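You operate a simulated robot arm through the tools that you are given. There is no shell and no other tool. Be economical: measure what you need, move in short steps, check, and stop when the job is done.

The job below is to be done with a simulated two-armed robot. You get a single attempt, and the scene is never put back.

## Task
Wipe up the spill on the strip of the packing bench behind the switch board with the rag there and put it back.

It is judged by the outcome, as a careful person would: the job done as asked, and still so three seconds after it is handed in. It fails if anything else is knocked over, pushed out of place, dropped, spilled or broken.

## Robot
Two 7-joint arms with two-finger grippers on one trunk, on a base that drives. Base frame: it is fixed to the floor where the robot stands at the start and does not move with it; the origin is under the middle of the robot, x ahead of it, y to its left, z up; the surface under the hand at the start is at about z = 81.8. Readings come in cm, degrees, newtons and seconds.
The left shoulder is at the start at [3.1, 17.5, 129.2], the right one opposite. With the tool pointing down near the work surface each hand reaches from about 10 to 80 cm from the robot's upright axis, wherever it stands, measured 20 degrees to its own side. Payload 2.94 kg a hand.
The tool frame of a hand sits at the grasp point between the pads (the TCP): z along the fingers, y along the line on which they close. The tips reach 3 cm beyond it. Largest opening 13.8 cm; the body of the gripper starts 10.9 cm behind the TCP.
Orientation is that of the tool frame in the base frame, as a unit quaternion [w, x, y, z]. With the fingers straight down and closing along the base's y, the tool's x points along the base's -x, its y along +y and its z along -z.

## Interface
- The arms move only by the tool send_rows. It takes "left_commands", "right_commands" or both (then of equal length, played together; a hand with none holds still); each is a list of rows, each a list of 3 entries, a list of its own where there are three numbers: the closure, from 0 (fully open) to 1 (shut), then the shift along the base's x, y, z in cm, then the turn, a rotation vector about the base's x, y, z in degrees. In form: [[grip, [tx, ty, tz], [ax, ay, az]], ...]. A call has 1 to 20 rows; each row shifts and turns the commanded pose from where the row before left it. Each row takes 0.2 s and may step no farther than 5 cm and 8.6 degrees from the row before; otherwise, or with a gripper value out of range, the whole call is refused. A pose out of reach is approached as far as the arm can. The call stops where the force on the tool passes 40 N (or 10 N more than at its start, if that is more) or the arm is blocked; 0.2 s more then pass. Each finger halts on what it meets, pressing with about 22 N; the grip force reading is that of the motor and also rises with nothing between the fingers. The clock runs only during rows and for 0.2 s after the last one: add rows that do not move to give the fingers time. It gives the time, the measured TCP pose, the force on the tool (base axes), the opening and the grip force at its end, in the units of the frame above (readings bear some noise), with the torque about the TCP (base axes, N m) and any sound that the robot's microphone picked up.
- Cameras (640 x 400 px; columns grow to the right, rows downward): "scene" is now at [7.35, -0.89, 175.86]; the picture's right is [-0.12, -0.99, -0.00], its down [-0.82, 0.10, -0.56] and it looks along [0.55, -0.07, -0.83] (base axes); focal length 285 px, centre (320, 200). "left" rides on the left gripper at [7.1, -1.9, -14.6] in its tool frame; the picture's right is [0.26, 0.97, 0.00], its down [-0.85, 0.23, -0.48] and it looks along [-0.46, 0.12, 0.88] (tool axes); focal length 280 px, centre (320, 200). "right" rides on the right gripper at [7.1, 1.9, -14.6] in its tool frame; the picture's right is [-0.26, 0.97, 0.00], its down [-0.85, -0.23, -0.48] and it looks along [-0.46, -0.12, 0.88] (tool axes); focal length 280 px, centre (320, 200). There is no depth. A picture from a camera that has moved, and an enlarged one, comes with that camera's place and axes in the base frame and with its lens.
- camera(camera): a new picture of that camera. It takes no simulated time.
- move_column(by): slides the trunk up (or, below 0, down) by that many cm; the arms and the scene camera ride with it, the base frame stays. It gives what a move gives, with no picture.
- roll_base(legs): drives the robot by 1 to 6 legs, each [ahead, turn to the left] in cm and degrees, along the robot's own axes; the way and the turn of a leg run together, so that a leg with both is an arc; at most 150 cm and 180 degrees a leg. The arms and the cameras ride along, it lands a little off, and it stops where it bumps. It gives what a move gives.
- turn_head(pan, tilt): turns the head with the scene camera to pan (to the left, within 120 degrees either way) and tilt (down, from -29 to 69), counted from straight ahead of the robot. It gives what a move gives.
- inspect(camera, box): a new picture of the part [left, top, right, bottom] of that camera's present view, enlarged. It takes no simulated time.
- finish_job(): hands the job in; it is judged then, once.

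Work in short steps. Places have to be worked out from the pictures, the camera data and where the tool is seen: move nearer, look again, correct. Check each grasp and each placing, and mend what went wrong. You have 120 turns and 100 pictures in all, those below and enlarged ones among them. Open the grippers and draw the arms clear of the work before you hand the job in, unless the task says otherwise; then end with one line.

The tools are called by a JSON object that holds its "op" and its "data". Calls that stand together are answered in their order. send_rows: Moves the arms, as the interface text tells. Its arguments: {"type":"object","properties":{"left_commands":{"type":"array"},"right_commands":{"type":"array"}},"required":[]} The other tools are called the same way: move_column (by) slides the trunk up or down; roll_base (legs) drives the base; turn_head (pan, tilt) turns the head that bears the scene camera; camera (camera) takes a picture; inspect (camera, box) takes an enlarged picture of a part of a camera's view; finish_job () hands the job in.

At the start:

```text
time: 0.0
left_tcp_pos: [58.43, 2.28, 113.07]
left_tcp_rot: [0.0, 0.001, 1.0, 0.0]
left_contact_force: [-0.4, 0.7, 0.1]
left_moment: [0.04, 0.01, 0.02]
left_gripper_width: 13.79
left_gripper_force: 0.0
right_tcp_pos: [37.25, -34.87, 102.94]
right_tcp_rot: [-0.001, 0.001, 1.0, 0.0]
right_contact_force: [0.4, -0.8, 0.2]
right_moment: [0.0, -0.02, -0.02]
right_gripper_width: 13.8
right_gripper_force: 0.0
trunk travel left (down, up): [-46.4, 27.0]
robot x, y, heading: [-0.04, -0.04, 0.0]
head pan, tilt: [-6.9, 56.2]
```

scene: 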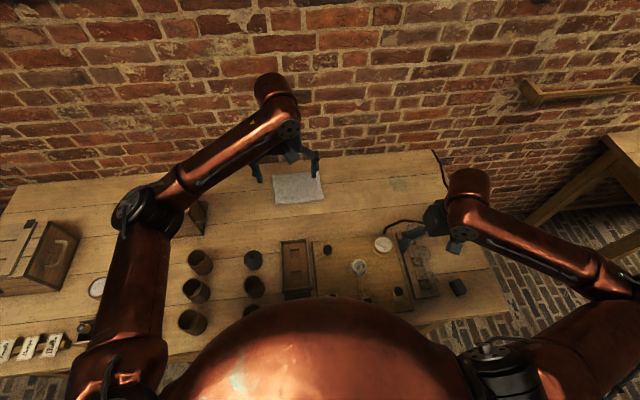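
right: 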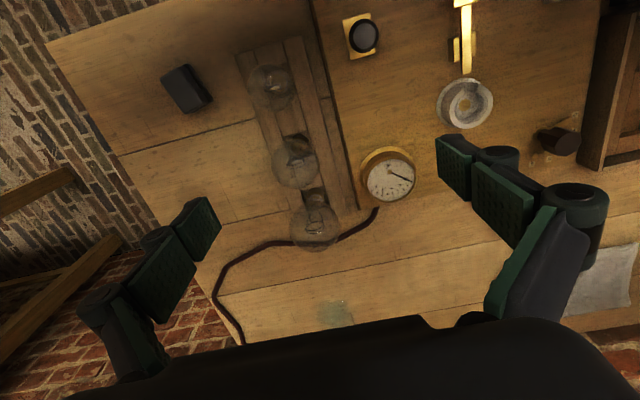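
left: 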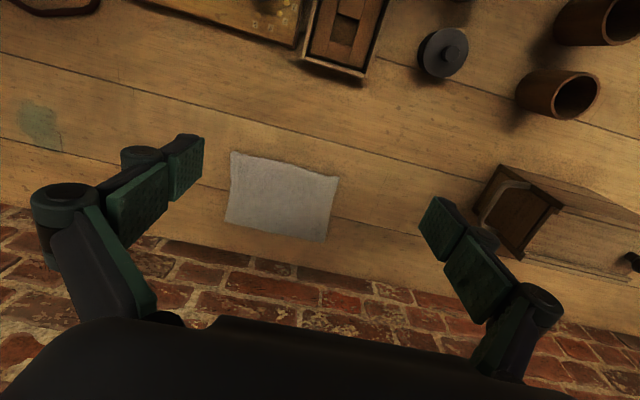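

I put the rag at about (76.6, -0.7) and the spill at about (73, -41), close to the reach limit. I'll enlarge both areas and check the room in front of the robot.

{"op": "inspect", "data": {"camera": "scene", "box": [240, 130, 500, 310]}}

{"op": "inspect", "data": {"camera": "right", "box": [180, 100, 480, 360]}}

{"op": "inspect", "data": {"camera": "left", "box": [0, 60, 360, 280]}}

```text
2.22 times, centred on (370, 220) of scene
camera zoom: at [7.35, -0.89, 175.86], right [-0.12, -0.99, 0.0], down [-0.82, 0.1, -0.56], along [0.55, -0.07, -0.83], focal length 634 px, centre (209, 156)
```

zoom: 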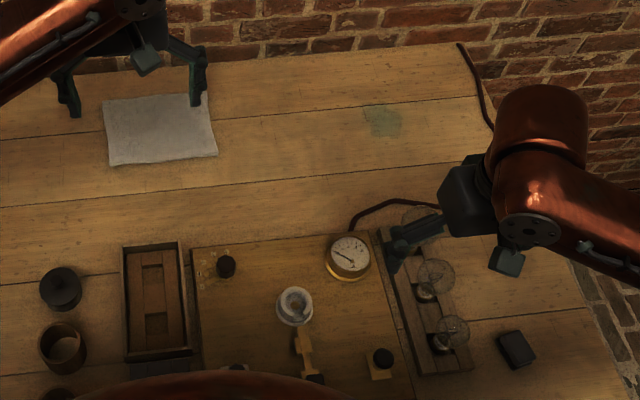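

```text
1.54 times, centred on (330, 230) of right
camera zoom: at [30.14, -33.12, 117.59], right [0.26, 0.96, 0.0], down [0.85, -0.23, 0.47], along [0.46, -0.12, -0.88], focal length 431 px, centre (305, 154)
```

zoom: 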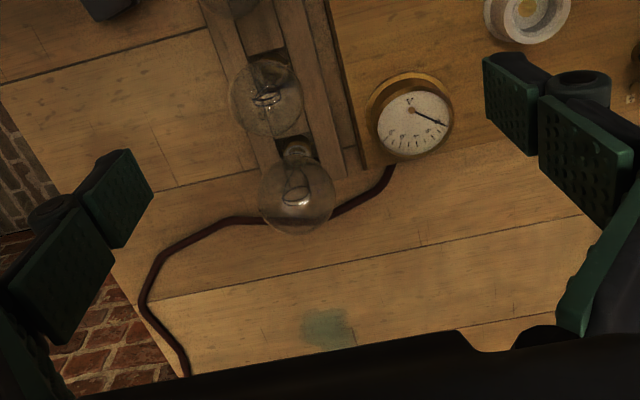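

```text
1.78 times, centred on (180, 170) of left
camera zoom: at [51.36, 0.36, 127.51], right [-0.26, 0.97, 0.0], down [0.85, 0.23, 0.48], along [0.46, 0.12, -0.88], focal length 498 px, centre (569, 253)
```

zoom: 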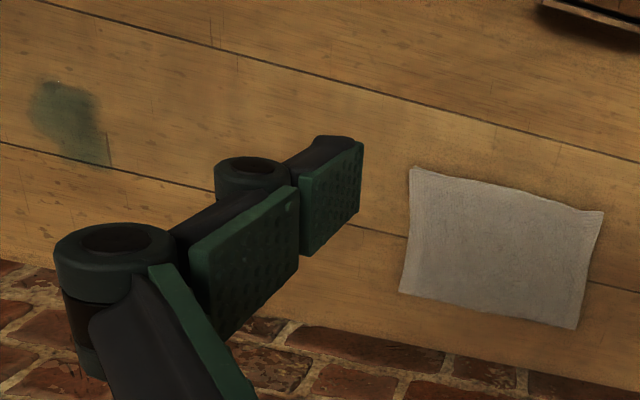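

The scene camera agrees on the spill, at about (73.8, -41.8), and on the rag. The bench front is only about 20 cm ahead, so I'll turn the base left to bring the right shoulder forward instead of driving in. First I raise both hands and draw the left one back.

{"op": "send_rows", "data": {"left_commands": [[0, [-2, 1, 4], [0, 0, 0]], [0, [-4, 1, 2], [0, 0, 0]], [0, [-4, 1, 1], [0, 0, 0]], [0, [-4, 1, 0], [0, 0, 0]]], "right_commands": [[0, [0, 0, 4], [0, 0, 0]], [0, [0, 0, 4], [0, 0, 0]], [0, [0, 0, 4], [0, 0, 0]], [0, [0, 0, 3], [0, 0, 0]]]}}

{"op": "roll_base", "data": {"legs": [[0, 25]]}}

{"op": "turn_head", "data": {"pan": -38, "tilt": 52}}

{"op": "camera", "data": {"camera": "scene"}}

{"op": "camera", "data": {"camera": "right"}}

```text
time: 1.0
left_tcp_pos: [44.33, 6.42, 119.94]
left_tcp_rot: [0.0, 0.0, 1.0, -0.001]
left_contact_force: [-0.9, 0.0, 0.0]
left_moment: [-0.05, -0.05, 0.01]
left_gripper_width: 13.77
left_gripper_force: 0.1
right_tcp_pos: [37.02, -34.79, 118.09]
right_tcp_rot: [0.001, 0.001, 1.0, 0.0]
right_contact_force: [-0.7, 0.7, 1.2]
right_moment: [-0.01, -0.04, 0.02]
right_gripper_width: 13.81
right_gripper_force: 0.0
trunk travel left (down, up): [-46.4, 27.0]
robot x, y, heading: [-0.07, -0.4, 0.0]
head pan, tilt: [-6.9, 56.2]
```

```text
time: 2.7
left_tcp_pos: [37.57, 24.62, 119.92]
left_tcp_rot: [0.0, -0.217, 0.976, -0.001]
left_contact_force: [-0.3, 0.9, 0.8]
left_moment: [0.0, 0.01, 0.01]
left_gripper_width: 13.81
left_gripper_force: 0.0
right_tcp_pos: [48.48, -15.9, 117.82]
right_tcp_rot: [-0.001, -0.215, 0.977, -0.001]
right_contact_force: [0.8, 0.5, 1.1]
right_moment: [-0.05, 0.02, -0.01]
right_gripper_width: 13.84
right_gripper_force: 0.2
trunk travel left (down, up): [-46.4, 27.0]
robot x, y, heading: [0.03, -0.01, 25.1]
head pan, tilt: [-6.9, 56.2]
```

```text
time: 3.6
left_tcp_pos: [37.68, 24.63, 119.78]
left_tcp_rot: [0.0, -0.216, 0.976, 0.0]
left_contact_force: [0.2, 0.4, 0.1]
left_moment: [0.03, 0.01, -0.04]
left_gripper_width: 13.78
left_gripper_force: 0.1
right_tcp_pos: [48.52, -15.97, 117.92]
right_tcp_rot: [-0.001, -0.216, 0.976, 0.0]
right_contact_force: [-0.1, -0.9, 0.0]
right_moment: [0.01, -0.03, 0.02]
right_gripper_width: 13.79
right_gripper_force: 0.0
trunk travel left (down, up): [-46.4, 27.0]
robot x, y, heading: [-0.44, -0.43, 25.1]
head pan, tilt: [-38.0, 52.0]
```

```text
93 pictures are left
camera scene: at [7.62, -1.54, 176.39], right [-0.22, -0.97, 0.0], down [-0.77, 0.18, -0.62], along [0.6, -0.14, -0.79], focal length 285 px, centre (320, 200)
```

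scene: 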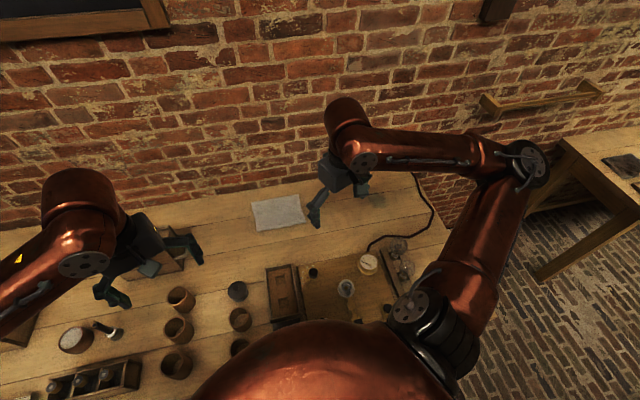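

```text
92 pictures are left
camera right: at [41.24, -17.31, 132.64], right [-0.17, 0.99, 0.0], down [0.87, 0.15, 0.47], along [0.47, 0.08, -0.88], focal length 280 px, centre (320, 200)
```

right: 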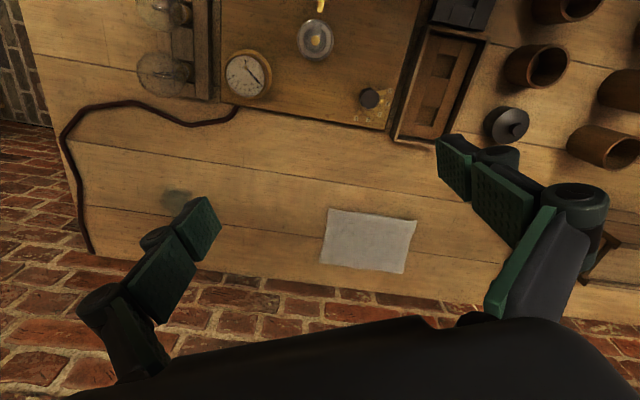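

The turn went well: the rag lies within x 70–85 and y -10..10, and the right arm can reach both places. I'll move the right hand above the rag, with the fingers closing along base y.

{"op": "send_rows", "data": {"right_commands": [[0, [4, 2, 0], [0, 0, -8.3]], [0, [4, 2, 0], [0, 0, -8.3]], [0, [4, 2, 0], [0, 0, -8.3]], [0, [4, 2.5, -2], [0, 0, 0]], [0, [4, 2.5, -3], [0, 0, 0]], [0, [4, 2.5, -3], [0, 0, 0]], [0, [2, 2, -4], [0, 0, 0]], [0, [0, 0, 0], [0, 0, 0]]]}}

{"op": "camera", "data": {"camera": "right"}}

{"op": "camera", "data": {"camera": "scene"}}

```text
refused: row 4 steps farther than a row can; nothing moved
```

```text
91 pictures are left
camera right: at [41.24, -17.31, 132.64], right [-0.17, 0.99, 0.0], down [0.87, 0.15, 0.47], along [0.47, 0.08, -0.88], focal length 280 px, centre (320, 200)
```

right: 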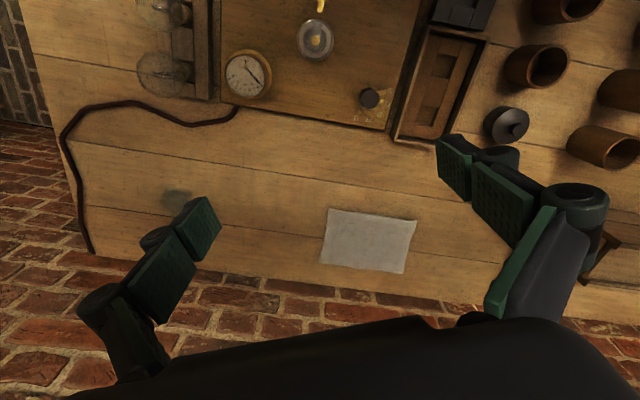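

```text
90 pictures are left
camera scene: at [7.62, -1.54, 176.39], right [-0.22, -0.97, 0.0], down [-0.77, 0.18, -0.62], along [0.6, -0.14, -0.79], focal length 285 px, centre (320, 200)
```

scene: 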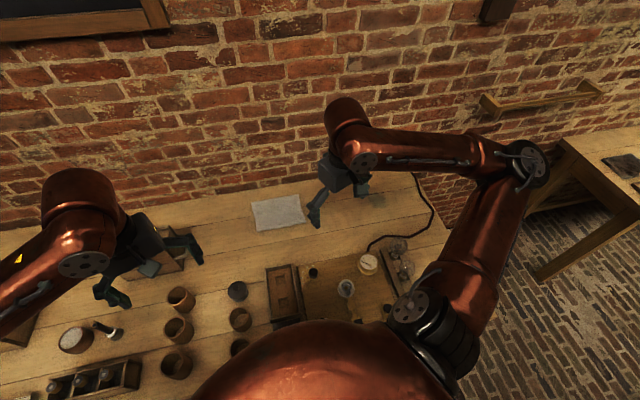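

The call was refused because some rows exceeded the 5 cm step limit. I'm sending the same move again with smaller steps.

{"op": "send_rows", "data": {"right_commands": [[0, [4, 2, 0], [0, 0, -8.3]], [0, [4, 2, 0], [0, 0, -8.3]], [0, [4, 2, 0], [0, 0, -8.3]], [0, [3.5, 2.5, -2], [0, 0, 0]], [0, [3.5, 2.5, -2], [0, 0, 0]], [0, [3.5, 2.5, -2], [0, 0, 0]], [0, [3, 2.5, -3], [0, 0, 0]], [0, [0, 0, -4], [0, 0, 0]], [0, [0, 0, 0], [0, 0, 0]]]}}

{"op": "camera", "data": {"camera": "right"}}

{"op": "camera", "data": {"camera": "scene"}}

```text
time: 5.6
left_tcp_pos: [37.57, 24.81, 119.94]
left_tcp_rot: [0.001, -0.217, 0.976, 0.0]
left_contact_force: [1.2, 0.6, 0.3]
left_moment: [-0.03, 0.0, 0.0]
left_gripper_width: 13.81
left_gripper_force: 0.0
right_tcp_pos: [73.95, 0.27, 105.11]
right_tcp_rot: [0.0, 0.0, 1.0, 0.0]
right_contact_force: [0.3, -0.9, 0.5]
right_moment: [-0.03, -0.01, 0.02]
right_gripper_width: 13.78
right_gripper_force: 0.0
trunk travel left (down, up): [-46.4, 27.0]
robot x, y, heading: [-0.15, 0.22, 24.9]
head pan, tilt: [-38.0, 52.0]
```

```text
89 pictures are left
camera right: at [66.78, 2.04, 119.74], right [0.26, 0.97, 0.0], down [0.85, -0.23, 0.48], along [0.46, -0.12, -0.88], focal length 280 px, centre (320, 200)
```

right: 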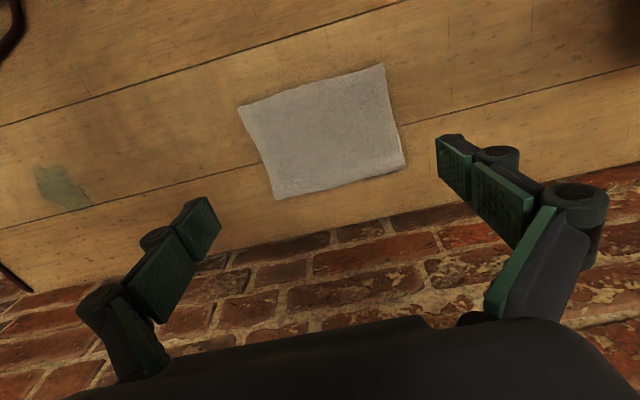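

```text
88 pictures are left
camera scene: at [7.58, -1.42, 176.4], right [-0.22, -0.97, 0.0], down [-0.77, 0.18, -0.62], along [0.6, -0.14, -0.79], focal length 285 px, centre (320, 200)
```

scene: 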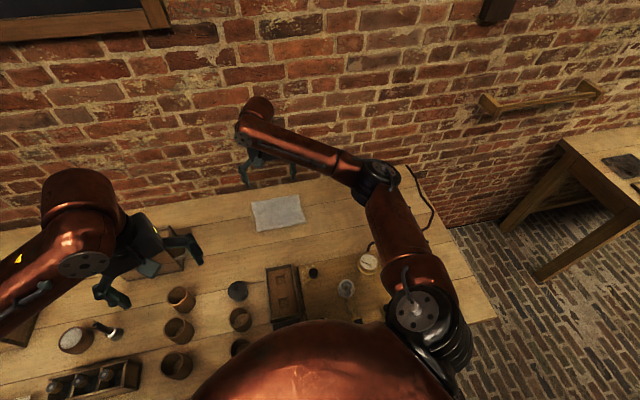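

The rag centre works out at (77, 0.2). I'll half close the fingers, centre over it and come down to just above it.

{"op": "send_rows", "data": {"right_commands": [[0.55, [3, 0, 0], [0, 0, 0]], [0.55, [0, 0, -4], [0, 0, 0]], [0.55, [0, 0, -4], [0, 0, 0]], [0.55, [0, 0, -4], [0, 0, 0]], [0.55, [0, 0, -4], [0, 0, 0]], [0.55, [0, 0, -1.5], [0, 0, 0]], [0.55, [0, 0, 0], [0, 0, 0]]]}}

{"op": "camera", "data": {"camera": "right"}}

```text
time: 7.2
left_tcp_pos: [37.63, 24.59, 120.01]
left_tcp_rot: [0.0, -0.216, 0.976, 0.0]
left_contact_force: [-0.8, 0.2, 0.6]
left_moment: [0.03, 0.0, -0.01]
left_gripper_width: 13.82
left_gripper_force: 0.0
right_tcp_pos: [76.96, 0.04, 87.29]
right_tcp_rot: [-0.001, -0.001, 1.0, 0.0]
right_contact_force: [0.3, 0.0, 0.3]
right_moment: [-0.02, 0.0, 0.01]
right_gripper_width: 6.18
right_gripper_force: 0.2
trunk travel left (down, up): [-46.4, 27.0]
robot x, y, heading: [-0.02, -0.22, 25.0]
head pan, tilt: [-38.0, 52.0]
```

```text
87 pictures are left
camera right: at [69.87, 1.83, 102.13], right [0.26, 0.96, 0.0], down [0.85, -0.23, 0.47], along [0.46, -0.12, -0.88], focal length 280 px, centre (320, 200)
```

right: 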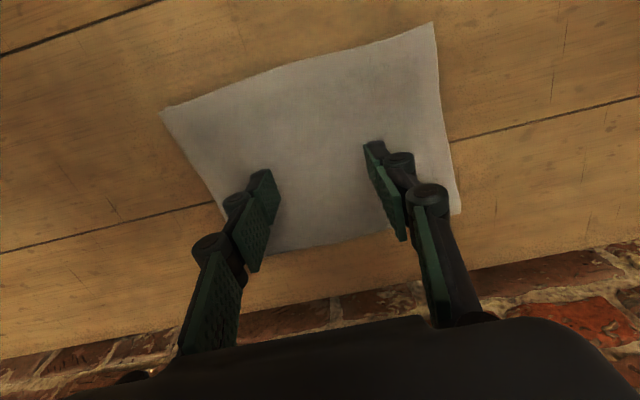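

The fingertips are over the rag and within its outline. I'll go down in small steps until they touch, then close.

{"op": "send_rows", "data": {"right_commands": [[0.55, [0, 0, -1], [0, 0, 0]], [0.55, [0, 0, -0.7], [0, 0, 0]], [0.55, [0, 0, -0.4], [0, 0, 0]], [0.55, [0, 0, -0.3], [0, 0, 0]], [0.55, [0, 0, 0], [0, 0, 0]]]}}

```text
time: 8.4
left_tcp_pos: [37.65, 24.63, 119.99]
left_tcp_rot: [0.0, -0.217, 0.976, 0.0]
left_contact_force: [-0.5, -0.2, -0.3]
left_moment: [0.03, -0.01, -0.01]
left_gripper_width: 13.8
left_gripper_force: 0.1
right_tcp_pos: [77.03, 0.05, 84.98]
right_tcp_rot: [0.0, 0.001, 1.0, 0.0]
right_contact_force: [-1.0, -1.1, 0.1]
right_moment: [0.01, -0.02, 0.03]
right_gripper_width: 6.19
right_gripper_force: 0.1
trunk travel left (down, up): [-46.4, 27.0]
robot x, y, heading: [-0.3, 0.06, 24.8]
head pan, tilt: [-38.0, 52.0]
```

There's no contact yet with the tips at about z 82.0. I'll press a few more millimetres and close.

{"op": "send_rows", "data": {"right_commands": [[0.55, [0, 0, -0.3], [0, 0, 0]], [0.55, [0, 0, -0.2], [0, 0, 0]], [0.55, [0, 0, 0], [0, 0, 0]]]}}

{"op": "camera", "data": {"camera": "right"}}

```text
time: 9.2
left_tcp_pos: [37.5, 24.68, 119.92]
left_tcp_rot: [0.0, -0.216, 0.976, 0.001]
left_contact_force: [0.0, -0.1, -1.1]
left_moment: [-0.01, 0.01, -0.01]
left_gripper_width: 13.79
left_gripper_force: 0.1
right_tcp_pos: [76.99, 0.13, 84.48]
right_tcp_rot: [-0.001, 0.0, 1.0, 0.0]
right_contact_force: [0.4, -1.1, 0.1]
right_moment: [0.01, -0.04, 0.01]
right_gripper_width: 6.2
right_gripper_force: 0.1
trunk travel left (down, up): [-46.4, 27.0]
robot x, y, heading: [0.08, -0.02, 25.0]
head pan, tilt: [-38.0, 52.0]
```

```text
86 pictures are left
camera right: at [69.85, 1.92, 99.24], right [0.26, 0.96, 0.0], down [0.85, -0.23, 0.47], along [0.46, -0.12, -0.88], focal length 280 px, centre (320, 200)
```

right: 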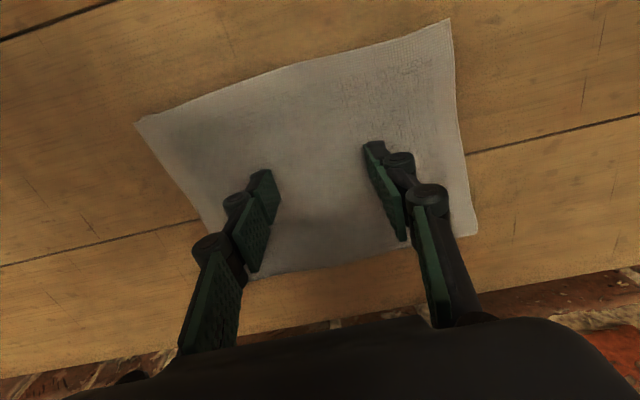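

Tips are at about 81.5 and still read no force, so the bench here is slightly lower or the cloth gives. I'll keep going down in fine steps.

{"op": "send_rows", "data": {"right_commands": [[0.55, [0, 0, -0.2], [0, 0, 0]], [0.55, [0, 0, -0.2], [0, 0, 0]], [0.55, [0, 0, 0], [0, 0, 0]]]}}

```text
time: 10.0
left_tcp_pos: [37.58, 24.57, 119.86]
left_tcp_rot: [0.0, -0.216, 0.976, 0.0]
left_contact_force: [0.1, -0.6, 0.2]
left_moment: [-0.01, 0.01, 0.02]
left_gripper_width: 13.8
left_gripper_force: 0.0
right_tcp_pos: [76.89, 0.08, 84.11]
right_tcp_rot: [-0.001, 0.0, 1.0, -0.001]
right_contact_force: [-0.5, 0.7, -0.2]
right_moment: [0.01, -0.02, 0.01]
right_gripper_width: 6.2
right_gripper_force: 0.2
trunk travel left (down, up): [-46.4, 27.0]
robot x, y, heading: [0.03, -0.09, 24.8]
head pan, tilt: [-38.0, 52.0]
```

Still free at z 84.1. I continue down.

{"op": "send_rows", "data": {"right_commands": [[0.55, [0, 0, -0.2], [0, 0, 0]], [0.55, [0, 0, -0.2], [0, 0, 0]], [0.55, [0, 0, 0], [0, 0, 0]]]}}

{"op": "camera", "data": {"camera": "right"}}

```text
time: 10.8
left_tcp_pos: [37.6, 24.65, 119.83]
left_tcp_rot: [0.001, -0.217, 0.976, 0.0]
left_contact_force: [-0.3, 0.4, 0.1]
left_moment: [0.02, 0.04, 0.02]
left_gripper_width: 13.79
left_gripper_force: 0.0
right_tcp_pos: [76.98, 0.08, 83.59]
right_tcp_rot: [0.0, 0.0, 1.0, 0.0]
right_contact_force: [0.4, -0.2, 2.8]
right_moment: [0.04, 0.01, -0.01]
right_gripper_width: 6.23
right_gripper_force: 0.0
trunk travel left (down, up): [-46.4, 27.0]
robot x, y, heading: [0.21, -0.19, 24.8]
head pan, tilt: [-38.0, 52.0]
```

```text
85 pictures are left
camera right: at [69.86, 1.91, 98.44], right [0.26, 0.96, 0.0], down [0.85, -0.23, 0.48], along [0.46, -0.12, -0.88], focal length 280 px, centre (320, 200)
```

right: 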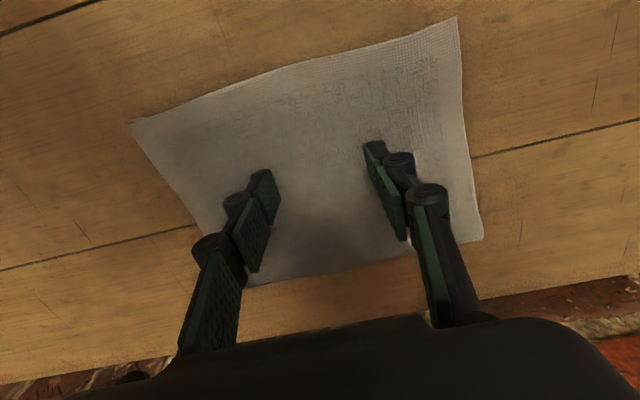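

Touching now: 2.8 N, with the tips at about z 80.6. I'll press slightly and close the fingers to pinch the cloth.

{"op": "send_rows", "data": {"right_commands": [[0.55, [0, 0, -0.1], [0, 0, 0]], [0.75, [0, 0, 0], [0, 0, 0]], [0.9, [0, 0, 0], [0, 0, 0]], [1, [0, 0, 0], [0, 0, 0]], [1, [0, 0, 0], [0, 0, 0]], [1, [0, 0, 0], [0, 0, 0]], [1, [0, 0, 0], [0, 0, 0]]]}}

{"op": "camera", "data": {"camera": "right"}}

```text
time: 12.4
left_tcp_pos: [37.6, 24.48, 119.87]
left_tcp_rot: [0.0, -0.216, 0.976, 0.0]
left_contact_force: [0.4, 0.9, 0.5]
left_moment: [0.03, 0.02, 0.01]
left_gripper_width: 13.81
left_gripper_force: 0.1
right_tcp_pos: [76.96, 0.18, 83.55]
right_tcp_rot: [-0.001, 0.0, 1.0, 0.0]
right_contact_force: [0.5, -0.3, 2.4]
right_moment: [-0.01, -0.01, 0.03]
right_gripper_width: 1.16
right_gripper_force: 22.2
trunk travel left (down, up): [-46.4, 27.0]
robot x, y, heading: [0.08, -0.28, 25.0]
head pan, tilt: [-38.0, 52.0]
```

```text
84 pictures are left
camera right: at [69.85, 1.89, 98.34], right [0.26, 0.96, 0.0], down [0.85, -0.23, 0.47], along [0.46, -0.12, -0.88], focal length 280 px, centre (320, 200)
```

right: 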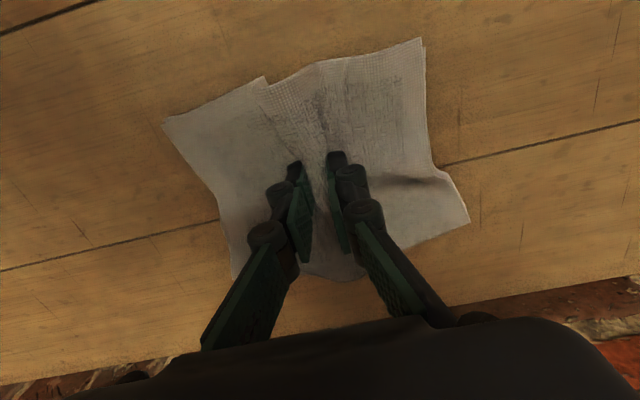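

The cloth is pinched, with 1.2 cm between the pads at 22 N, and it is deformable. I'll lift it slightly and carry it low along the empty strip to just short of the spill.

{"op": "send_rows", "data": {"right_commands": [[1, [0, 0, 2], [0, 0, 0]], [1, [0, 0, 2], [0, 0, 0]], [1, [-0.5, -4, 0], [0, 0, 0]], [1, [-0.5, -4, 0], [0, 0, 0]], [1, [-0.5, -4, 0], [0, 0, 0]], [1, [-0.5, -4, 0], [0, 0, 0]], [1, [-0.5, -4, 0], [0, 0, 0]], [1, [-0.5, -4, 0], [0, 0, 0]], [1, [0, -4, 0], [0, 0, 0]], [1, [0, 0, 0], [0, 0, 0]]]}}

{"op": "camera", "data": {"camera": "right"}}

{"op": "camera", "data": {"camera": "scene"}}

```text
time: 14.6
left_tcp_pos: [37.59, 24.78, 119.78]
left_tcp_rot: [0.0, -0.217, 0.976, -0.001]
left_contact_force: [0.0, 0.7, -0.1]
left_moment: [-0.04, -0.03, 0.02]
left_gripper_width: 13.78
left_gripper_force: 0.0
right_tcp_pos: [74.15, -27.87, 87.57]
right_tcp_rot: [-0.001, -0.001, 1.0, -0.001]
right_contact_force: [-0.9, 0.3, 0.2]
right_moment: [-0.04, 0.04, 0.0]
right_gripper_width: 1.14
right_gripper_force: 21.9
trunk travel left (down, up): [-46.4, 27.0]
robot x, y, heading: [0.16, -0.12, 25.0]
head pan, tilt: [-38.0, 52.0]
```

```text
83 pictures are left
camera right: at [66.94, -26.08, 102.36], right [0.26, 0.97, 0.0], down [0.85, -0.23, 0.47], along [0.46, -0.12, -0.88], focal length 280 px, centre (320, 200)
```

right: 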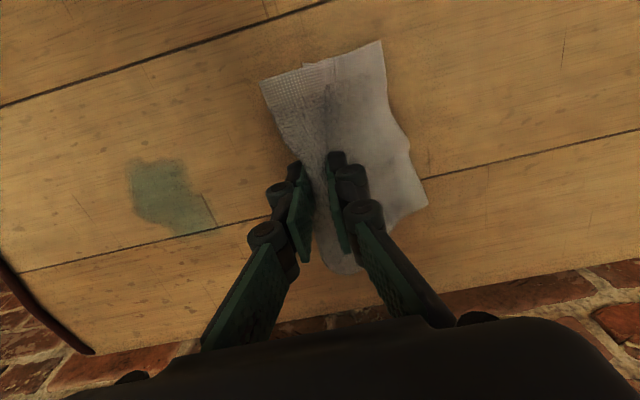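

```text
82 pictures are left
camera scene: at [7.62, -1.45, 176.39], right [-0.22, -0.97, 0.0], down [-0.77, 0.18, -0.62], along [0.6, -0.14, -0.79], focal length 285 px, centre (320, 200)
```

scene: 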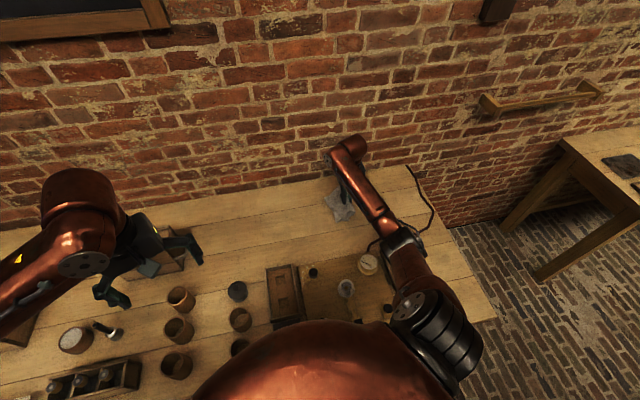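

The rag hangs neatly from the pinch. The spill spans about x 70.5–79 and y -46..-38.5, and the cable lies clear at y ≈ -62. I'll lower to light contact on the near side of the spill and make the first stroke across.

{"op": "send_rows", "data": {"right_commands": [[1, [-1, -4, 0], [0, 0, 0]], [1, [-1, 0, -3], [0, 0, 0]], [1, [0, 0, -1.1], [0, 0, 0]], [1, [0, 0, -0.1], [0, 0, 0]]]}}

```text
time: 15.6
left_tcp_pos: [37.27, 24.85, 120.11]
left_tcp_rot: [0.001, -0.217, 0.976, 0.0]
left_contact_force: [0.3, 0.5, 0.3]
left_moment: [-0.03, 0.0, 0.02]
left_gripper_width: 13.8
left_gripper_force: 0.1
right_tcp_pos: [72.13, -31.72, 84.16]
right_tcp_rot: [0.006, 0.0, 1.0, -0.001]
right_contact_force: [-0.3, -3.0, 38.1]
right_moment: [0.36, 0.02, -0.01]
right_gripper_width: 1.11
right_gripper_force: 22.2
trunk travel left (down, up): [-46.4, 27.0]
robot x, y, heading: [0.18, -0.34, 24.9]
head pan, tilt: [-38.0, 52.0]
```

The folded cloth met the bench sooner, at 38 N. I'll ease up and read again before stroking.

{"op": "send_rows", "data": {"right_commands": [[1, [0, 0, 0.5], [0, 0, 0]], [1, [0, 0, 0], [0, 0, 0]]]}}

```text
time: 16.2
left_tcp_pos: [37.46, 24.7, 119.99]
left_tcp_rot: [0.001, -0.217, 0.976, -0.001]
left_contact_force: [0.8, 0.3, 0.2]
left_moment: [-0.01, 0.01, -0.02]
left_gripper_width: 13.81
left_gripper_force: 0.0
right_tcp_pos: [71.99, -31.76, 84.15]
right_tcp_rot: [0.002, 0.0, 1.0, -0.001]
right_contact_force: [6.9, -3.2, 29.7]
right_moment: [0.21, -0.21, -0.09]
right_gripper_width: 1.09
right_gripper_force: 21.8
trunk travel left (down, up): [-46.4, 27.0]
robot x, y, heading: [-0.33, 0.44, 25.2]
head pan, tilt: [-38.0, 52.0]
```

{"op": "send_rows", "data": {"right_commands": [[1, [0, 0, 0.4], [0, 0, 0]], [1, [0, 0, 0], [0, 0, 0]]]}}

{"op": "camera", "data": {"camera": "right"}}

```text
time: 16.8
left_tcp_pos: [37.55, 24.57, 119.87]
left_tcp_rot: [0.0, -0.216, 0.976, 0.0]
left_contact_force: [0.4, 0.2, -0.1]
left_moment: [-0.03, -0.02, 0.01]
left_gripper_width: 13.78
left_gripper_force: 0.1
right_tcp_pos: [71.97, -31.81, 84.22]
right_tcp_rot: [-0.001, 0.0, 1.0, 0.0]
right_contact_force: [4.2, -1.7, 16.4]
right_moment: [0.13, -0.08, -0.06]
right_gripper_width: 1.1
right_gripper_force: 21.8
trunk travel left (down, up): [-46.4, 27.0]
robot x, y, heading: [0.01, 0.1, 24.9]
head pan, tilt: [-38.0, 52.0]
```

```text
81 pictures are left
camera right: at [64.79, -30.05, 98.99], right [0.26, 0.97, 0.0], down [0.85, -0.23, 0.47], along [0.46, -0.12, -0.88], focal length 280 px, centre (320, 200)
```

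right: 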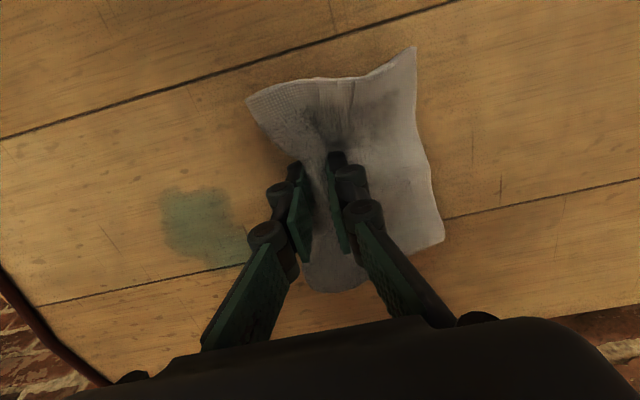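

16 N is a reasonable wiping pressure. First stroke out across the spill at x 72, and back at x 75.

{"op": "send_rows", "data": {"right_commands": [[1, [0, -2.5, 0], [0, 0, 0]], [1, [0, -2.5, 0], [0, 0, 0]], [1, [0, -2.5, 0], [0, 0, 0]], [1, [0, -2.5, 0], [0, 0, 0]], [1, [0, -2.5, 0], [0, 0, 0]], [1, [0, -2.5, 0], [0, 0, 0]], [1, [1.5, 0, 0], [0, 0, 0]], [1, [1.5, 0, 0], [0, 0, 0]], [1, [0, 2.5, 0], [0, 0, 0]], [1, [0, 2.5, 0], [0, 0, 0]], [1, [0, 2.5, 0], [0, 0, 0]], [1, [0, 2.5, 0], [0, 0, 0]], [1, [0, 2.5, 0], [0, 0, 0]], [1, [0, 2.5, 0], [0, 0, 0]]]}}

{"op": "camera", "data": {"camera": "right"}}

```text
time: 19.8
left_tcp_pos: [37.48, 24.64, 119.9]
left_tcp_rot: [0.001, -0.217, 0.976, 0.0]
left_contact_force: [0.1, -0.5, 0.1]
left_moment: [-0.03, -0.03, 0.02]
left_gripper_width: 13.8
left_gripper_force: 0.2
right_tcp_pos: [74.98, -31.92, 84.45]
right_tcp_rot: [0.0, 0.001, 1.0, -0.001]
right_contact_force: [-0.1, -3.3, 6.0]
right_moment: [-0.02, -0.01, -0.02]
right_gripper_width: 1.15
right_gripper_force: 21.8
trunk travel left (down, up): [-46.4, 27.0]
robot x, y, heading: [0.18, -0.03, 24.8]
head pan, tilt: [-38.0, 52.0]
```

```text
80 pictures are left
camera right: at [67.92, -30.08, 99.12], right [0.26, 0.96, 0.0], down [0.85, -0.23, 0.48], along [0.46, -0.13, -0.88], focal length 280 px, centre (320, 200)
```

right: 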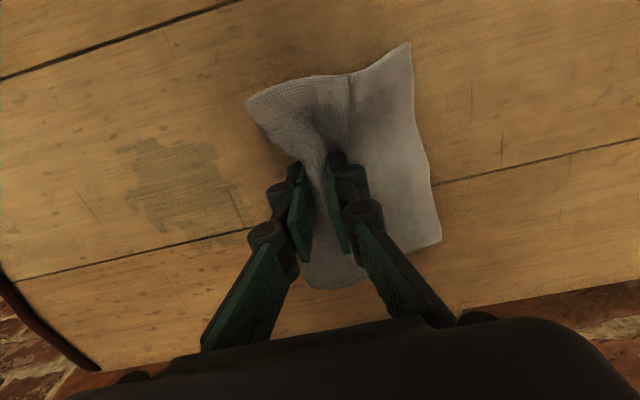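

The spill is much fainter. I'll press slightly more and make more strokes at x 78, 76, 73 and 71.

{"op": "send_rows", "data": {"right_commands": [[1, [2.5, -1, -0.2], [0, 0, 0]], [1, [0, -2.5, 0], [0, 0, 0]], [1, [0, -2.5, 0], [0, 0, 0]], [1, [0, -2.5, 0], [0, 0, 0]], [1, [0, -2.5, 0], [0, 0, 0]], [1, [0, -2.5, 0], [0, 0, 0]], [1, [0, -2, 0], [0, 0, 0]], [1, [-2, 0, 0], [0, 0, 0]], [1, [0, 2.5, 0], [0, 0, 0]], [1, [0, 2.5, 0], [0, 0, 0]], [1, [0, 2.5, 0], [0, 0, 0]], [1, [0, 2.5, 0], [0, 0, 0]], [1, [0, 2.5, 0], [0, 0, 0]], [1, [0, 2, 0], [0, 0, 0]]]}}

{"op": "send_rows", "data": {"right_commands": [[1, [-2.5, -1, 0], [0, 0, 0]], [1, [0, -2.5, 0], [0, 0, 0]], [1, [0, -2.5, 0], [0, 0, 0]], [1, [0, -2.5, 0], [0, 0, 0]], [1, [0, -2.5, 0], [0, 0, 0]], [1, [0, -2.5, 0], [0, 0, 0]], [1, [0, -2, 0], [0, 0, 0]], [1, [-2, 0, 0], [0, 0, 0]], [1, [0, 2.5, 0], [0, 0, 0]], [1, [0, 2.5, 0], [0, 0, 0]], [1, [0, 2.5, 0], [0, 0, 0]], [1, [0, 2.5, 0], [0, 0, 0]], [1, [0, 2.5, 0], [0, 0, 0]], [1, [0, 3, 0], [0, 0, 0]]]}}

{"op": "camera", "data": {"camera": "right"}}

```text
time: 22.8
left_tcp_pos: [37.46, 24.58, 119.96]
left_tcp_rot: [0.0, -0.217, 0.976, 0.0]
left_contact_force: [0.1, -0.5, -0.6]
left_moment: [0.0, -0.03, 0.03]
left_gripper_width: 13.81
left_gripper_force: 0.2
right_tcp_pos: [75.5, -32.78, 84.21]
right_tcp_rot: [0.001, 0.0, 1.0, 0.0]
right_contact_force: [0.8, -5.1, 10.8]
right_moment: [-0.01, -0.03, -0.01]
right_gripper_width: 1.12
right_gripper_force: 21.9
trunk travel left (down, up): [-46.4, 27.0]
robot x, y, heading: [-0.23, 0.05, 25.0]
head pan, tilt: [-38.0, 52.0]
```

```text
time: 25.8
left_tcp_pos: [37.47, 24.65, 119.81]
left_tcp_rot: [0.0, -0.217, 0.976, 0.0]
left_contact_force: [0.1, 1.3, 0.4]
left_moment: [-0.03, 0.03, 0.0]
left_gripper_width: 13.8
left_gripper_force: 0.0
right_tcp_pos: [71.12, -32.65, 84.2]
right_tcp_rot: [-0.001, 0.0, 1.0, 0.0]
right_contact_force: [0.1, -2.2, 7.2]
right_moment: [0.0, 0.0, -0.03]
right_gripper_width: 1.11
right_gripper_force: 22.0
trunk travel left (down, up): [-46.4, 27.0]
robot x, y, heading: [0.39, 0.23, 25.3]
head pan, tilt: [-38.0, 52.0]
```

```text
79 pictures are left
camera right: at [63.95, -30.95, 98.93], right [0.26, 0.96, 0.0], down [0.85, -0.23, 0.48], along [0.46, -0.13, -0.88], focal length 280 px, centre (320, 200)
```

right: 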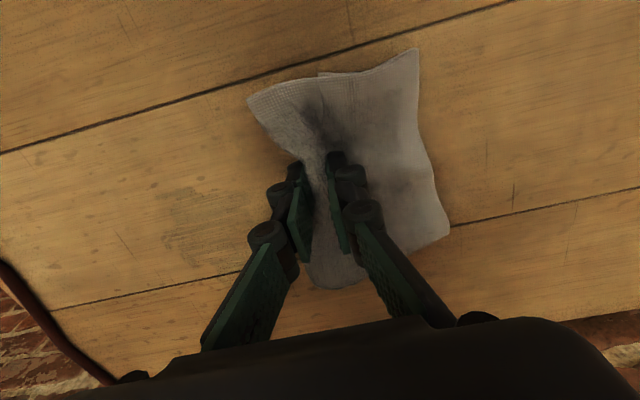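

Almost gone, with a faint trace left. One more round with rows at x 73.5, 75.5, 77.5 and 79.

{"op": "send_rows", "data": {"right_commands": [[1, [2.2, -1, -0.1], [0, 0, 0]], [1, [0, -2.5, 0], [0, 0, 0]], [1, [0, -2.5, 0], [0, 0, 0]], [1, [0, -2.5, 0], [0, 0, 0]], [1, [0, -2.5, 0], [0, 0, 0]], [1, [0, -2.5, 0], [0, 0, 0]], [1, [0, -2, 0], [0, 0, 0]], [1, [2, 0, 0], [0, 0, 0]], [1, [0, 2.5, 0], [0, 0, 0]], [1, [0, 2.5, 0], [0, 0, 0]], [1, [0, 2.5, 0], [0, 0, 0]], [1, [0, 2.5, 0], [0, 0, 0]], [1, [0, 2.5, 0], [0, 0, 0]], [1, [0, 2, 0], [0, 0, 0]]]}}

{"op": "send_rows", "data": {"right_commands": [[1, [2, -1, 0], [0, 0, 0]], [1, [0, -2.5, 0], [0, 0, 0]], [1, [0, -2.5, 0], [0, 0, 0]], [1, [0, -2.5, 0], [0, 0, 0]], [1, [0, -2.5, 0], [0, 0, 0]], [1, [0, -2.5, 0], [0, 0, 0]], [1, [0, -2, 0], [0, 0, 0]], [1, [1.7, 0, 0], [0, 0, 0]], [1, [0, 2.5, 0], [0, 0, 0]], [1, [0, 2.5, 0], [0, 0, 0]], [1, [0, 2.5, 0], [0, 0, 0]], [1, [0, 2.5, 0], [0, 0, 0]], [1, [0, 2.5, 0], [0, 0, 0]], [1, [0, 3, 0], [0, 0, 0]]]}}

{"op": "camera", "data": {"camera": "right"}}

```text
time: 28.8
left_tcp_pos: [37.48, 24.7, 119.91]
left_tcp_rot: [0.0, -0.217, 0.976, -0.001]
left_contact_force: [0.1, 0.1, -0.1]
left_moment: [-0.02, 0.01, -0.01]
left_gripper_width: 13.81
left_gripper_force: 0.1
right_tcp_pos: [75.09, -33.92, 84.06]
right_tcp_rot: [-0.001, 0.001, 1.0, 0.001]
right_contact_force: [-0.3, -6.3, 12.9]
right_moment: [-0.01, -0.01, 0.04]
right_gripper_width: 1.11
right_gripper_force: 22.3
trunk travel left (down, up): [-46.4, 27.0]
robot x, y, heading: [0.03, -0.37, 25.1]
head pan, tilt: [-38.0, 52.0]
```

```text
time: 31.8
left_tcp_pos: [37.43, 24.7, 119.91]
left_tcp_rot: [0.0, -0.217, 0.976, 0.0]
left_contact_force: [0.8, -0.1, -0.2]
left_moment: [-0.04, -0.04, 0.01]
left_gripper_width: 13.78
left_gripper_force: 0.0
right_tcp_pos: [78.74, -33.99, 84.01]
right_tcp_rot: [0.0, 0.0, 1.0, 0.0]
right_contact_force: [-0.3, -4.0, 9.4]
right_moment: [-0.01, 0.03, 0.0]
right_gripper_width: 1.12
right_gripper_force: 22.1
right hand out of reach, approached as far as the arm can: row 8
trunk travel left (down, up): [-46.4, 27.0]
robot x, y, heading: [0.01, 0.1, 24.9]
head pan, tilt: [-38.0, 52.0]
```

```text
78 pictures are left
camera right: at [71.7, -32.09, 98.84], right [0.26, 0.96, 0.0], down [0.85, -0.23, 0.48], along [0.46, -0.13, -0.88], focal length 280 px, centre (320, 200)
```

right: 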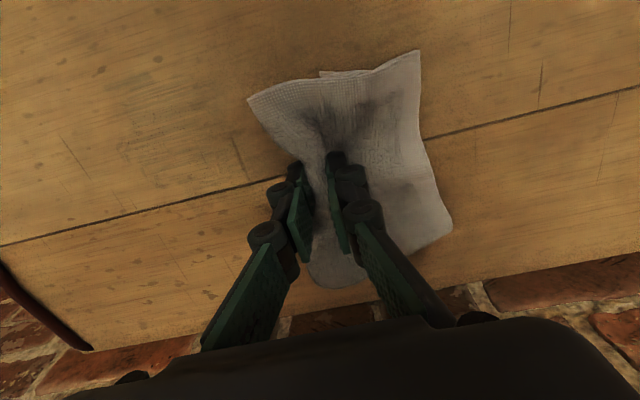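

Nearly invisible now. I'll lift the rag a little and enlarge the spot to check.

{"op": "send_rows", "data": {"right_commands": [[1, [-3, 4, 2], [0, 0, 0]], [1, [-2, 4, 2], [0, 0, 0]], [1, [0, 0, 4], [0, 0, 0]], [1, [0, 0, 3], [0, 0, 0]]]}}

{"op": "inspect", "data": {"camera": "right", "box": [0, 80, 320, 280]}}

{"op": "camera", "data": {"camera": "right"}}

```text
refused: row 1 steps farther than a row can; nothing moved
```

```text
2.00 times, centred on (160, 180) of right
camera zoom: at [71.7, -32.09, 98.84], right [0.26, 0.96, 0.0], down [0.85, -0.23, 0.48], along [0.46, -0.13, -0.88], focal length 561 px, centre (640, 240)
```

zoom: 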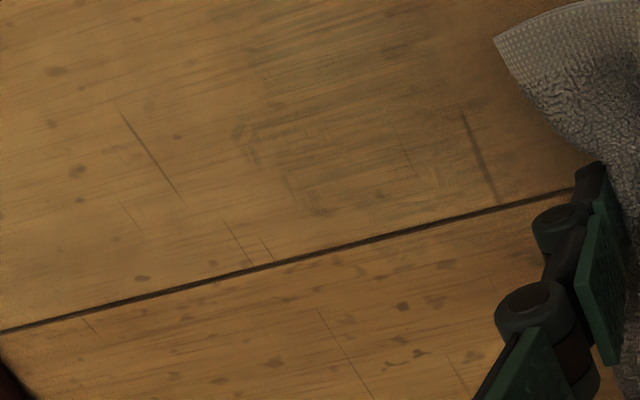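

```text
76 pictures are left
camera right: at [71.7, -32.09, 98.84], right [0.26, 0.96, 0.0], down [0.85, -0.23, 0.48], along [0.46, -0.13, -0.88], focal length 280 px, centre (320, 200)
```

right: 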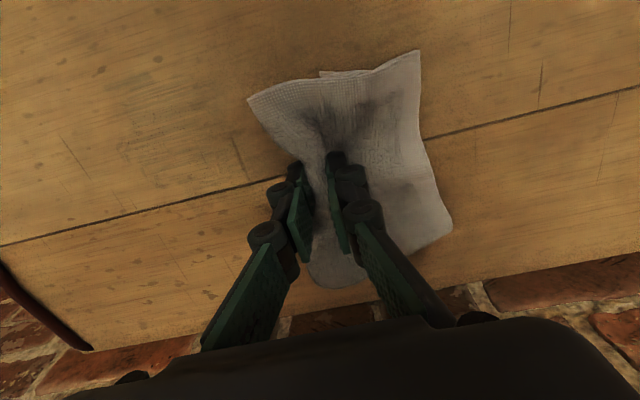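

A very faint mark remains around x 72–77. Another full round: x 76, 74, 72, then 70.5.

{"op": "send_rows", "data": {"right_commands": [[1, [-2.2, -1, -0.1], [0, 0, 0]], [1, [0, -2.5, 0], [0, 0, 0]], [1, [0, -2.5, 0], [0, 0, 0]], [1, [0, -2.5, 0], [0, 0, 0]], [1, [0, -2.5, 0], [0, 0, 0]], [1, [0, -2.5, 0], [0, 0, 0]], [1, [-2, 0, 0], [0, 0, 0]], [1, [0, 2.5, 0], [0, 0, 0]], [1, [0, 2.5, 0], [0, 0, 0]], [1, [0, 2.5, 0], [0, 0, 0]], [1, [0, 2.5, 0], [0, 0, 0]], [1, [0, 2.5, 0], [0, 0, 0]], [1, [0, 1, 0], [0, 0, 0]]]}}

{"op": "send_rows", "data": {"right_commands": [[1, [-2, -1, 0], [0, 0, 0]], [1, [0, -2.5, 0], [0, 0, 0]], [1, [0, -2.5, 0], [0, 0, 0]], [1, [0, -2.5, 0], [0, 0, 0]], [1, [0, -2.5, 0], [0, 0, 0]], [1, [0, -2.5, 0], [0, 0, 0]], [1, [-1.7, 0, 0], [0, 0, 0]], [1, [0, 2.5, 0], [0, 0, 0]], [1, [0, 2.5, 0], [0, 0, 0]], [1, [0, 2.5, 0], [0, 0, 0]], [1, [0, 2.5, 0], [0, 0, 0]], [1, [0, 2.5, 0], [0, 0, 0]], [1, [0, 2.5, 0], [0, 0, 0]]]}}

{"op": "send_rows", "data": {"right_commands": [[1, [3.5, -1, 0], [0, 0, 0]], [1, [0, -2.5, 0], [0, 0, 0]], [1, [0, -2.5, 0], [0, 0, 0]], [1, [0, -2.5, 0], [0, 0, 0]], [1, [0, -2.5, 0], [0, 0, 0]], [1, [0, -2.5, 0], [0, 0, 0]], [1, [1.5, 0, 0], [0, 0, 0]], [1, [0, 2.5, 0], [0, 0, 0]], [1, [0, 2.5, 0], [0, 0, 0]], [1, [0, 2.5, 0], [0, 0, 0]], [1, [0, 2.5, 0], [0, 0, 0]], [1, [0, 2.5, 0], [0, 0, 0]], [1, [0, 4, 0], [0, 0, 0]], [1, [0, 4, 0], [0, 0, 0]]]}}

{"op": "inspect", "data": {"camera": "right", "box": [0, 80, 320, 280]}}

```text
time: 34.6
left_tcp_pos: [37.41, 24.55, 119.92]
left_tcp_rot: [0.001, -0.216, 0.976, -0.001]
left_contact_force: [0.8, 0.1, -0.2]
left_moment: [-0.04, -0.03, -0.01]
left_gripper_width: 13.81
left_gripper_force: 0.2
right_tcp_pos: [74.68, -33.92, 84.0]
right_tcp_rot: [0.0, 0.0, 1.0, 0.001]
right_contact_force: [-0.7, -6.0, 13.5]
right_moment: [0.01, 0.0, -0.01]
right_gripper_width: 1.09
right_gripper_force: 22.2
trunk travel left (down, up): [-46.4, 27.0]
robot x, y, heading: [0.25, 0.11, 24.8]
head pan, tilt: [-38.0, 52.0]
```

```text
time: 37.4
left_tcp_pos: [37.56, 24.64, 119.92]
left_tcp_rot: [0.0, -0.217, 0.976, 0.0]
left_contact_force: [0.6, 1.1, -0.5]
left_moment: [-0.03, 0.02, -0.01]
left_gripper_width: 13.82
left_gripper_force: 0.0
right_tcp_pos: [71.0, -32.29, 84.1]
right_tcp_rot: [-0.001, 0.0, 1.0, 0.0]
right_contact_force: [0.1, -1.5, 4.6]
right_moment: [0.03, 0.0, 0.0]
right_gripper_width: 1.16
right_gripper_force: 22.1
trunk travel left (down, up): [-46.4, 27.0]
robot x, y, heading: [-0.06, -0.15, 24.9]
head pan, tilt: [-38.0, 52.0]
```

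```text
time: 40.4
left_tcp_pos: [37.52, 24.61, 119.79]
left_tcp_rot: [0.0, -0.215, 0.977, 0.0]
left_contact_force: [0.4, 0.7, 0.5]
left_moment: [-0.03, -0.02, 0.0]
left_gripper_width: 13.79
left_gripper_force: 0.1
right_tcp_pos: [75.86, -25.2, 83.96]
right_tcp_rot: [-0.001, 0.0, 1.0, 0.0]
right_contact_force: [1.0, -0.4, 5.9]
right_moment: [0.05, 0.03, 0.02]
right_gripper_width: 1.17
right_gripper_force: 22.4
trunk travel left (down, up): [-46.4, 27.0]
robot x, y, heading: [-0.2, -0.02, 25.3]
head pan, tilt: [-38.0, 52.0]
```

```text
2.00 times, centred on (160, 180) of right
camera zoom: at [68.77, -23.42, 98.71], right [0.26, 0.97, 0.0], down [0.85, -0.23, 0.47], along [0.46, -0.12, -0.88], focal length 561 px, centre (640, 240)
```

zoom: 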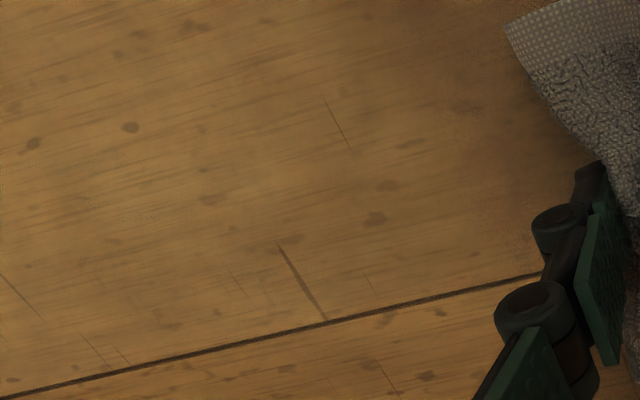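

The bench is clean. Now I carry the rag back to where I pinched it, (77, 0.15), and lower it to the bench.

{"op": "send_rows", "data": {"right_commands": [[1, [0, 0, 2], [0, 0, 0]], [1, [0, 0, 2], [0, 0, 0]], [1, [0.2, 4, 0], [0, 0, 0]], [1, [0.2, 4, 0], [0, 0, 0]], [1, [0.2, 4, 0], [0, 0, 0]], [1, [0.2, 4, 0], [0, 0, 0]], [1, [0.2, 4, 0], [0, 0, 0]], [1, [0.2, 4, 0], [0, 0, 0]], [1, [0, 1.3, 0], [0, 0, 0]], [1, [0, 0, -2], [0, 0, 0]], [1, [0, 0, -1.5], [0, 0, 0]], [1, [0, 0, -0.3], [0, 0, 0]], [1, [0, 0, 0], [0, 0, 0]]]}}

{"op": "camera", "data": {"camera": "right"}}

```text
time: 43.2
left_tcp_pos: [37.51, 24.67, 119.9]
left_tcp_rot: [0.0, -0.217, 0.976, 0.0]
left_contact_force: [-0.3, -0.2, -0.6]
left_moment: [-0.01, -0.02, 0.02]
left_gripper_width: 13.79
left_gripper_force: 0.0
right_tcp_pos: [77.14, -0.15, 84.18]
right_tcp_rot: [0.0, 0.0, 1.0, 0.0]
right_contact_force: [-0.3, 1.1, 6.5]
right_moment: [-0.04, 0.01, 0.03]
right_gripper_width: 1.15
right_gripper_force: 22.3
trunk travel left (down, up): [-46.4, 27.0]
robot x, y, heading: [0.02, -0.11, 25.0]
head pan, tilt: [-38.0, 52.0]
```

```text
74 pictures are left
camera right: at [70.02, 1.76, 98.92], right [0.26, 0.97, 0.0], down [0.85, -0.23, 0.48], along [0.46, -0.12, -0.88], focal length 280 px, centre (320, 200)
```

right: 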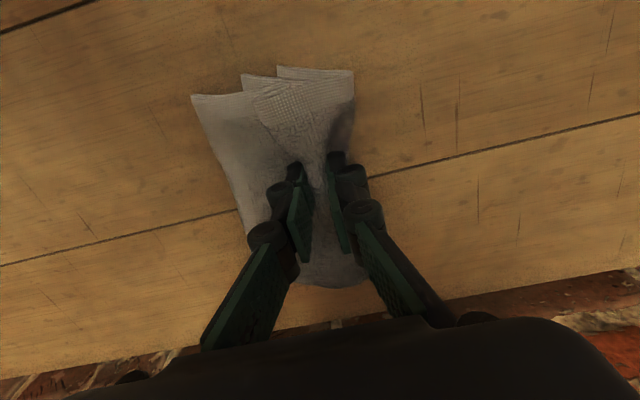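

It's back in place but one side has folded under. I'll lift it so it hangs freely, lower it straight down, and then open with light pressure to spread it.

{"op": "send_rows", "data": {"right_commands": [[1, [0, 0, 4], [0, 0, 0]], [1, [0, 0, 4], [0, 0, 0]], [1, [0, 0, 3], [0, 0, 0]], [1, [0, 0, 0], [0, 0, 0]], [1, [0, 0, 0], [0, 0, 0]], [1, [0, 0, 0], [0, 0, 0]]]}}

{"op": "camera", "data": {"camera": "right"}}

{"op": "inspect", "data": {"camera": "scene", "box": [190, 120, 390, 260]}}

```text
time: 44.6
left_tcp_pos: [37.65, 24.52, 119.86]
left_tcp_rot: [0.0, -0.217, 0.976, -0.001]
left_contact_force: [-0.3, -0.3, 0.3]
left_moment: [0.02, 0.01, 0.0]
left_gripper_width: 13.8
left_gripper_force: 0.1
right_tcp_pos: [77.18, -0.03, 95.05]
right_tcp_rot: [-0.001, 0.0, 1.0, -0.001]
right_contact_force: [-0.1, -0.6, -0.8]
right_moment: [-0.01, -0.01, 0.02]
right_gripper_width: 1.13
right_gripper_force: 22.2
trunk travel left (down, up): [-46.4, 27.0]
robot x, y, heading: [-0.29, 0.13, 25.0]
head pan, tilt: [-38.0, 52.0]
```

```text
73 pictures are left
camera right: at [70.06, 1.72, 109.78], right [0.26, 0.96, 0.0], down [0.85, -0.23, 0.47], along [0.46, -0.12, -0.88], focal length 280 px, centre (320, 200)
```

right: 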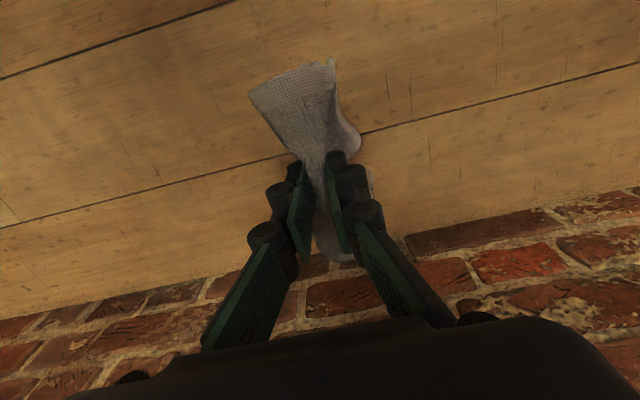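

```text
2.86 times, centred on (290, 190) of scene
camera zoom: at [7.62, -1.52, 176.39], right [-0.22, -0.97, 0.0], down [-0.77, 0.18, -0.62], along [0.6, -0.14, -0.79], focal length 815 px, centre (406, 229)
```

zoom: 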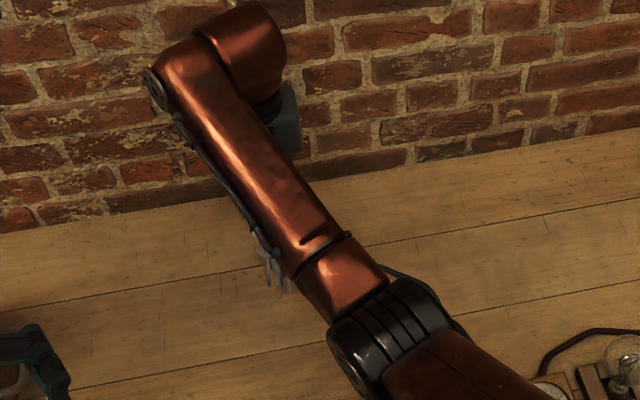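

Both flaps now hang down. I'll lower slowly and see how they splay.

{"op": "send_rows", "data": {"right_commands": [[1, [0, 0, -2.5], [0, 0, 0]], [1, [0, 0, -2.5], [0, 0, 0]], [1, [0, 0, -2], [0, 0, 0]], [1, [0, 0, -2], [0, 0, 0]], [1, [0, 0, -1.3], [0, 0, 0]], [1, [0, 0, -0.2], [0, 0, 0]], [1, [0, 0, 0], [0, 0, 0]]]}}

{"op": "camera", "data": {"camera": "right"}}

```text
time: 46.2
left_tcp_pos: [37.45, 24.56, 119.93]
left_tcp_rot: [0.0, -0.217, 0.976, 0.001]
left_contact_force: [-0.6, 0.4, -0.1]
left_moment: [-0.03, 0.0, 0.02]
left_gripper_width: 13.8
left_gripper_force: 0.1
right_tcp_pos: [77.05, -0.15, 84.68]
right_tcp_rot: [0.0, 0.0, 1.0, 0.0]
right_contact_force: [0.6, -0.1, 1.8]
right_moment: [0.0, -0.04, -0.01]
right_gripper_width: 1.12
right_gripper_force: 22.1
trunk travel left (down, up): [-46.4, 27.0]
robot x, y, heading: [0.08, 0.12, 25.1]
head pan, tilt: [-38.0, 52.0]
```

```text
71 pictures are left
camera right: at [70.08, 1.66, 99.36], right [0.26, 0.97, 0.0], down [0.85, -0.23, 0.48], along [0.46, -0.12, -0.88], focal length 280 px, centre (320, 200)
```

right: 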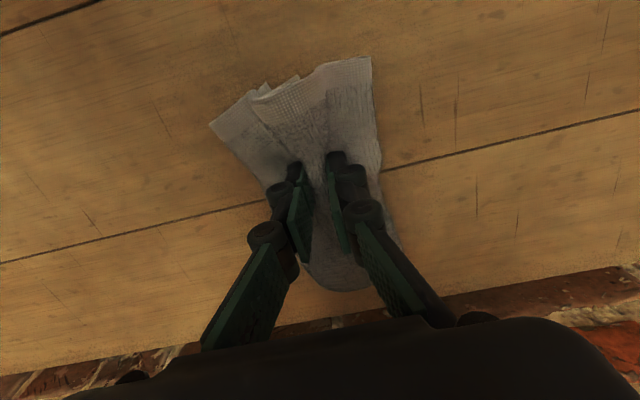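

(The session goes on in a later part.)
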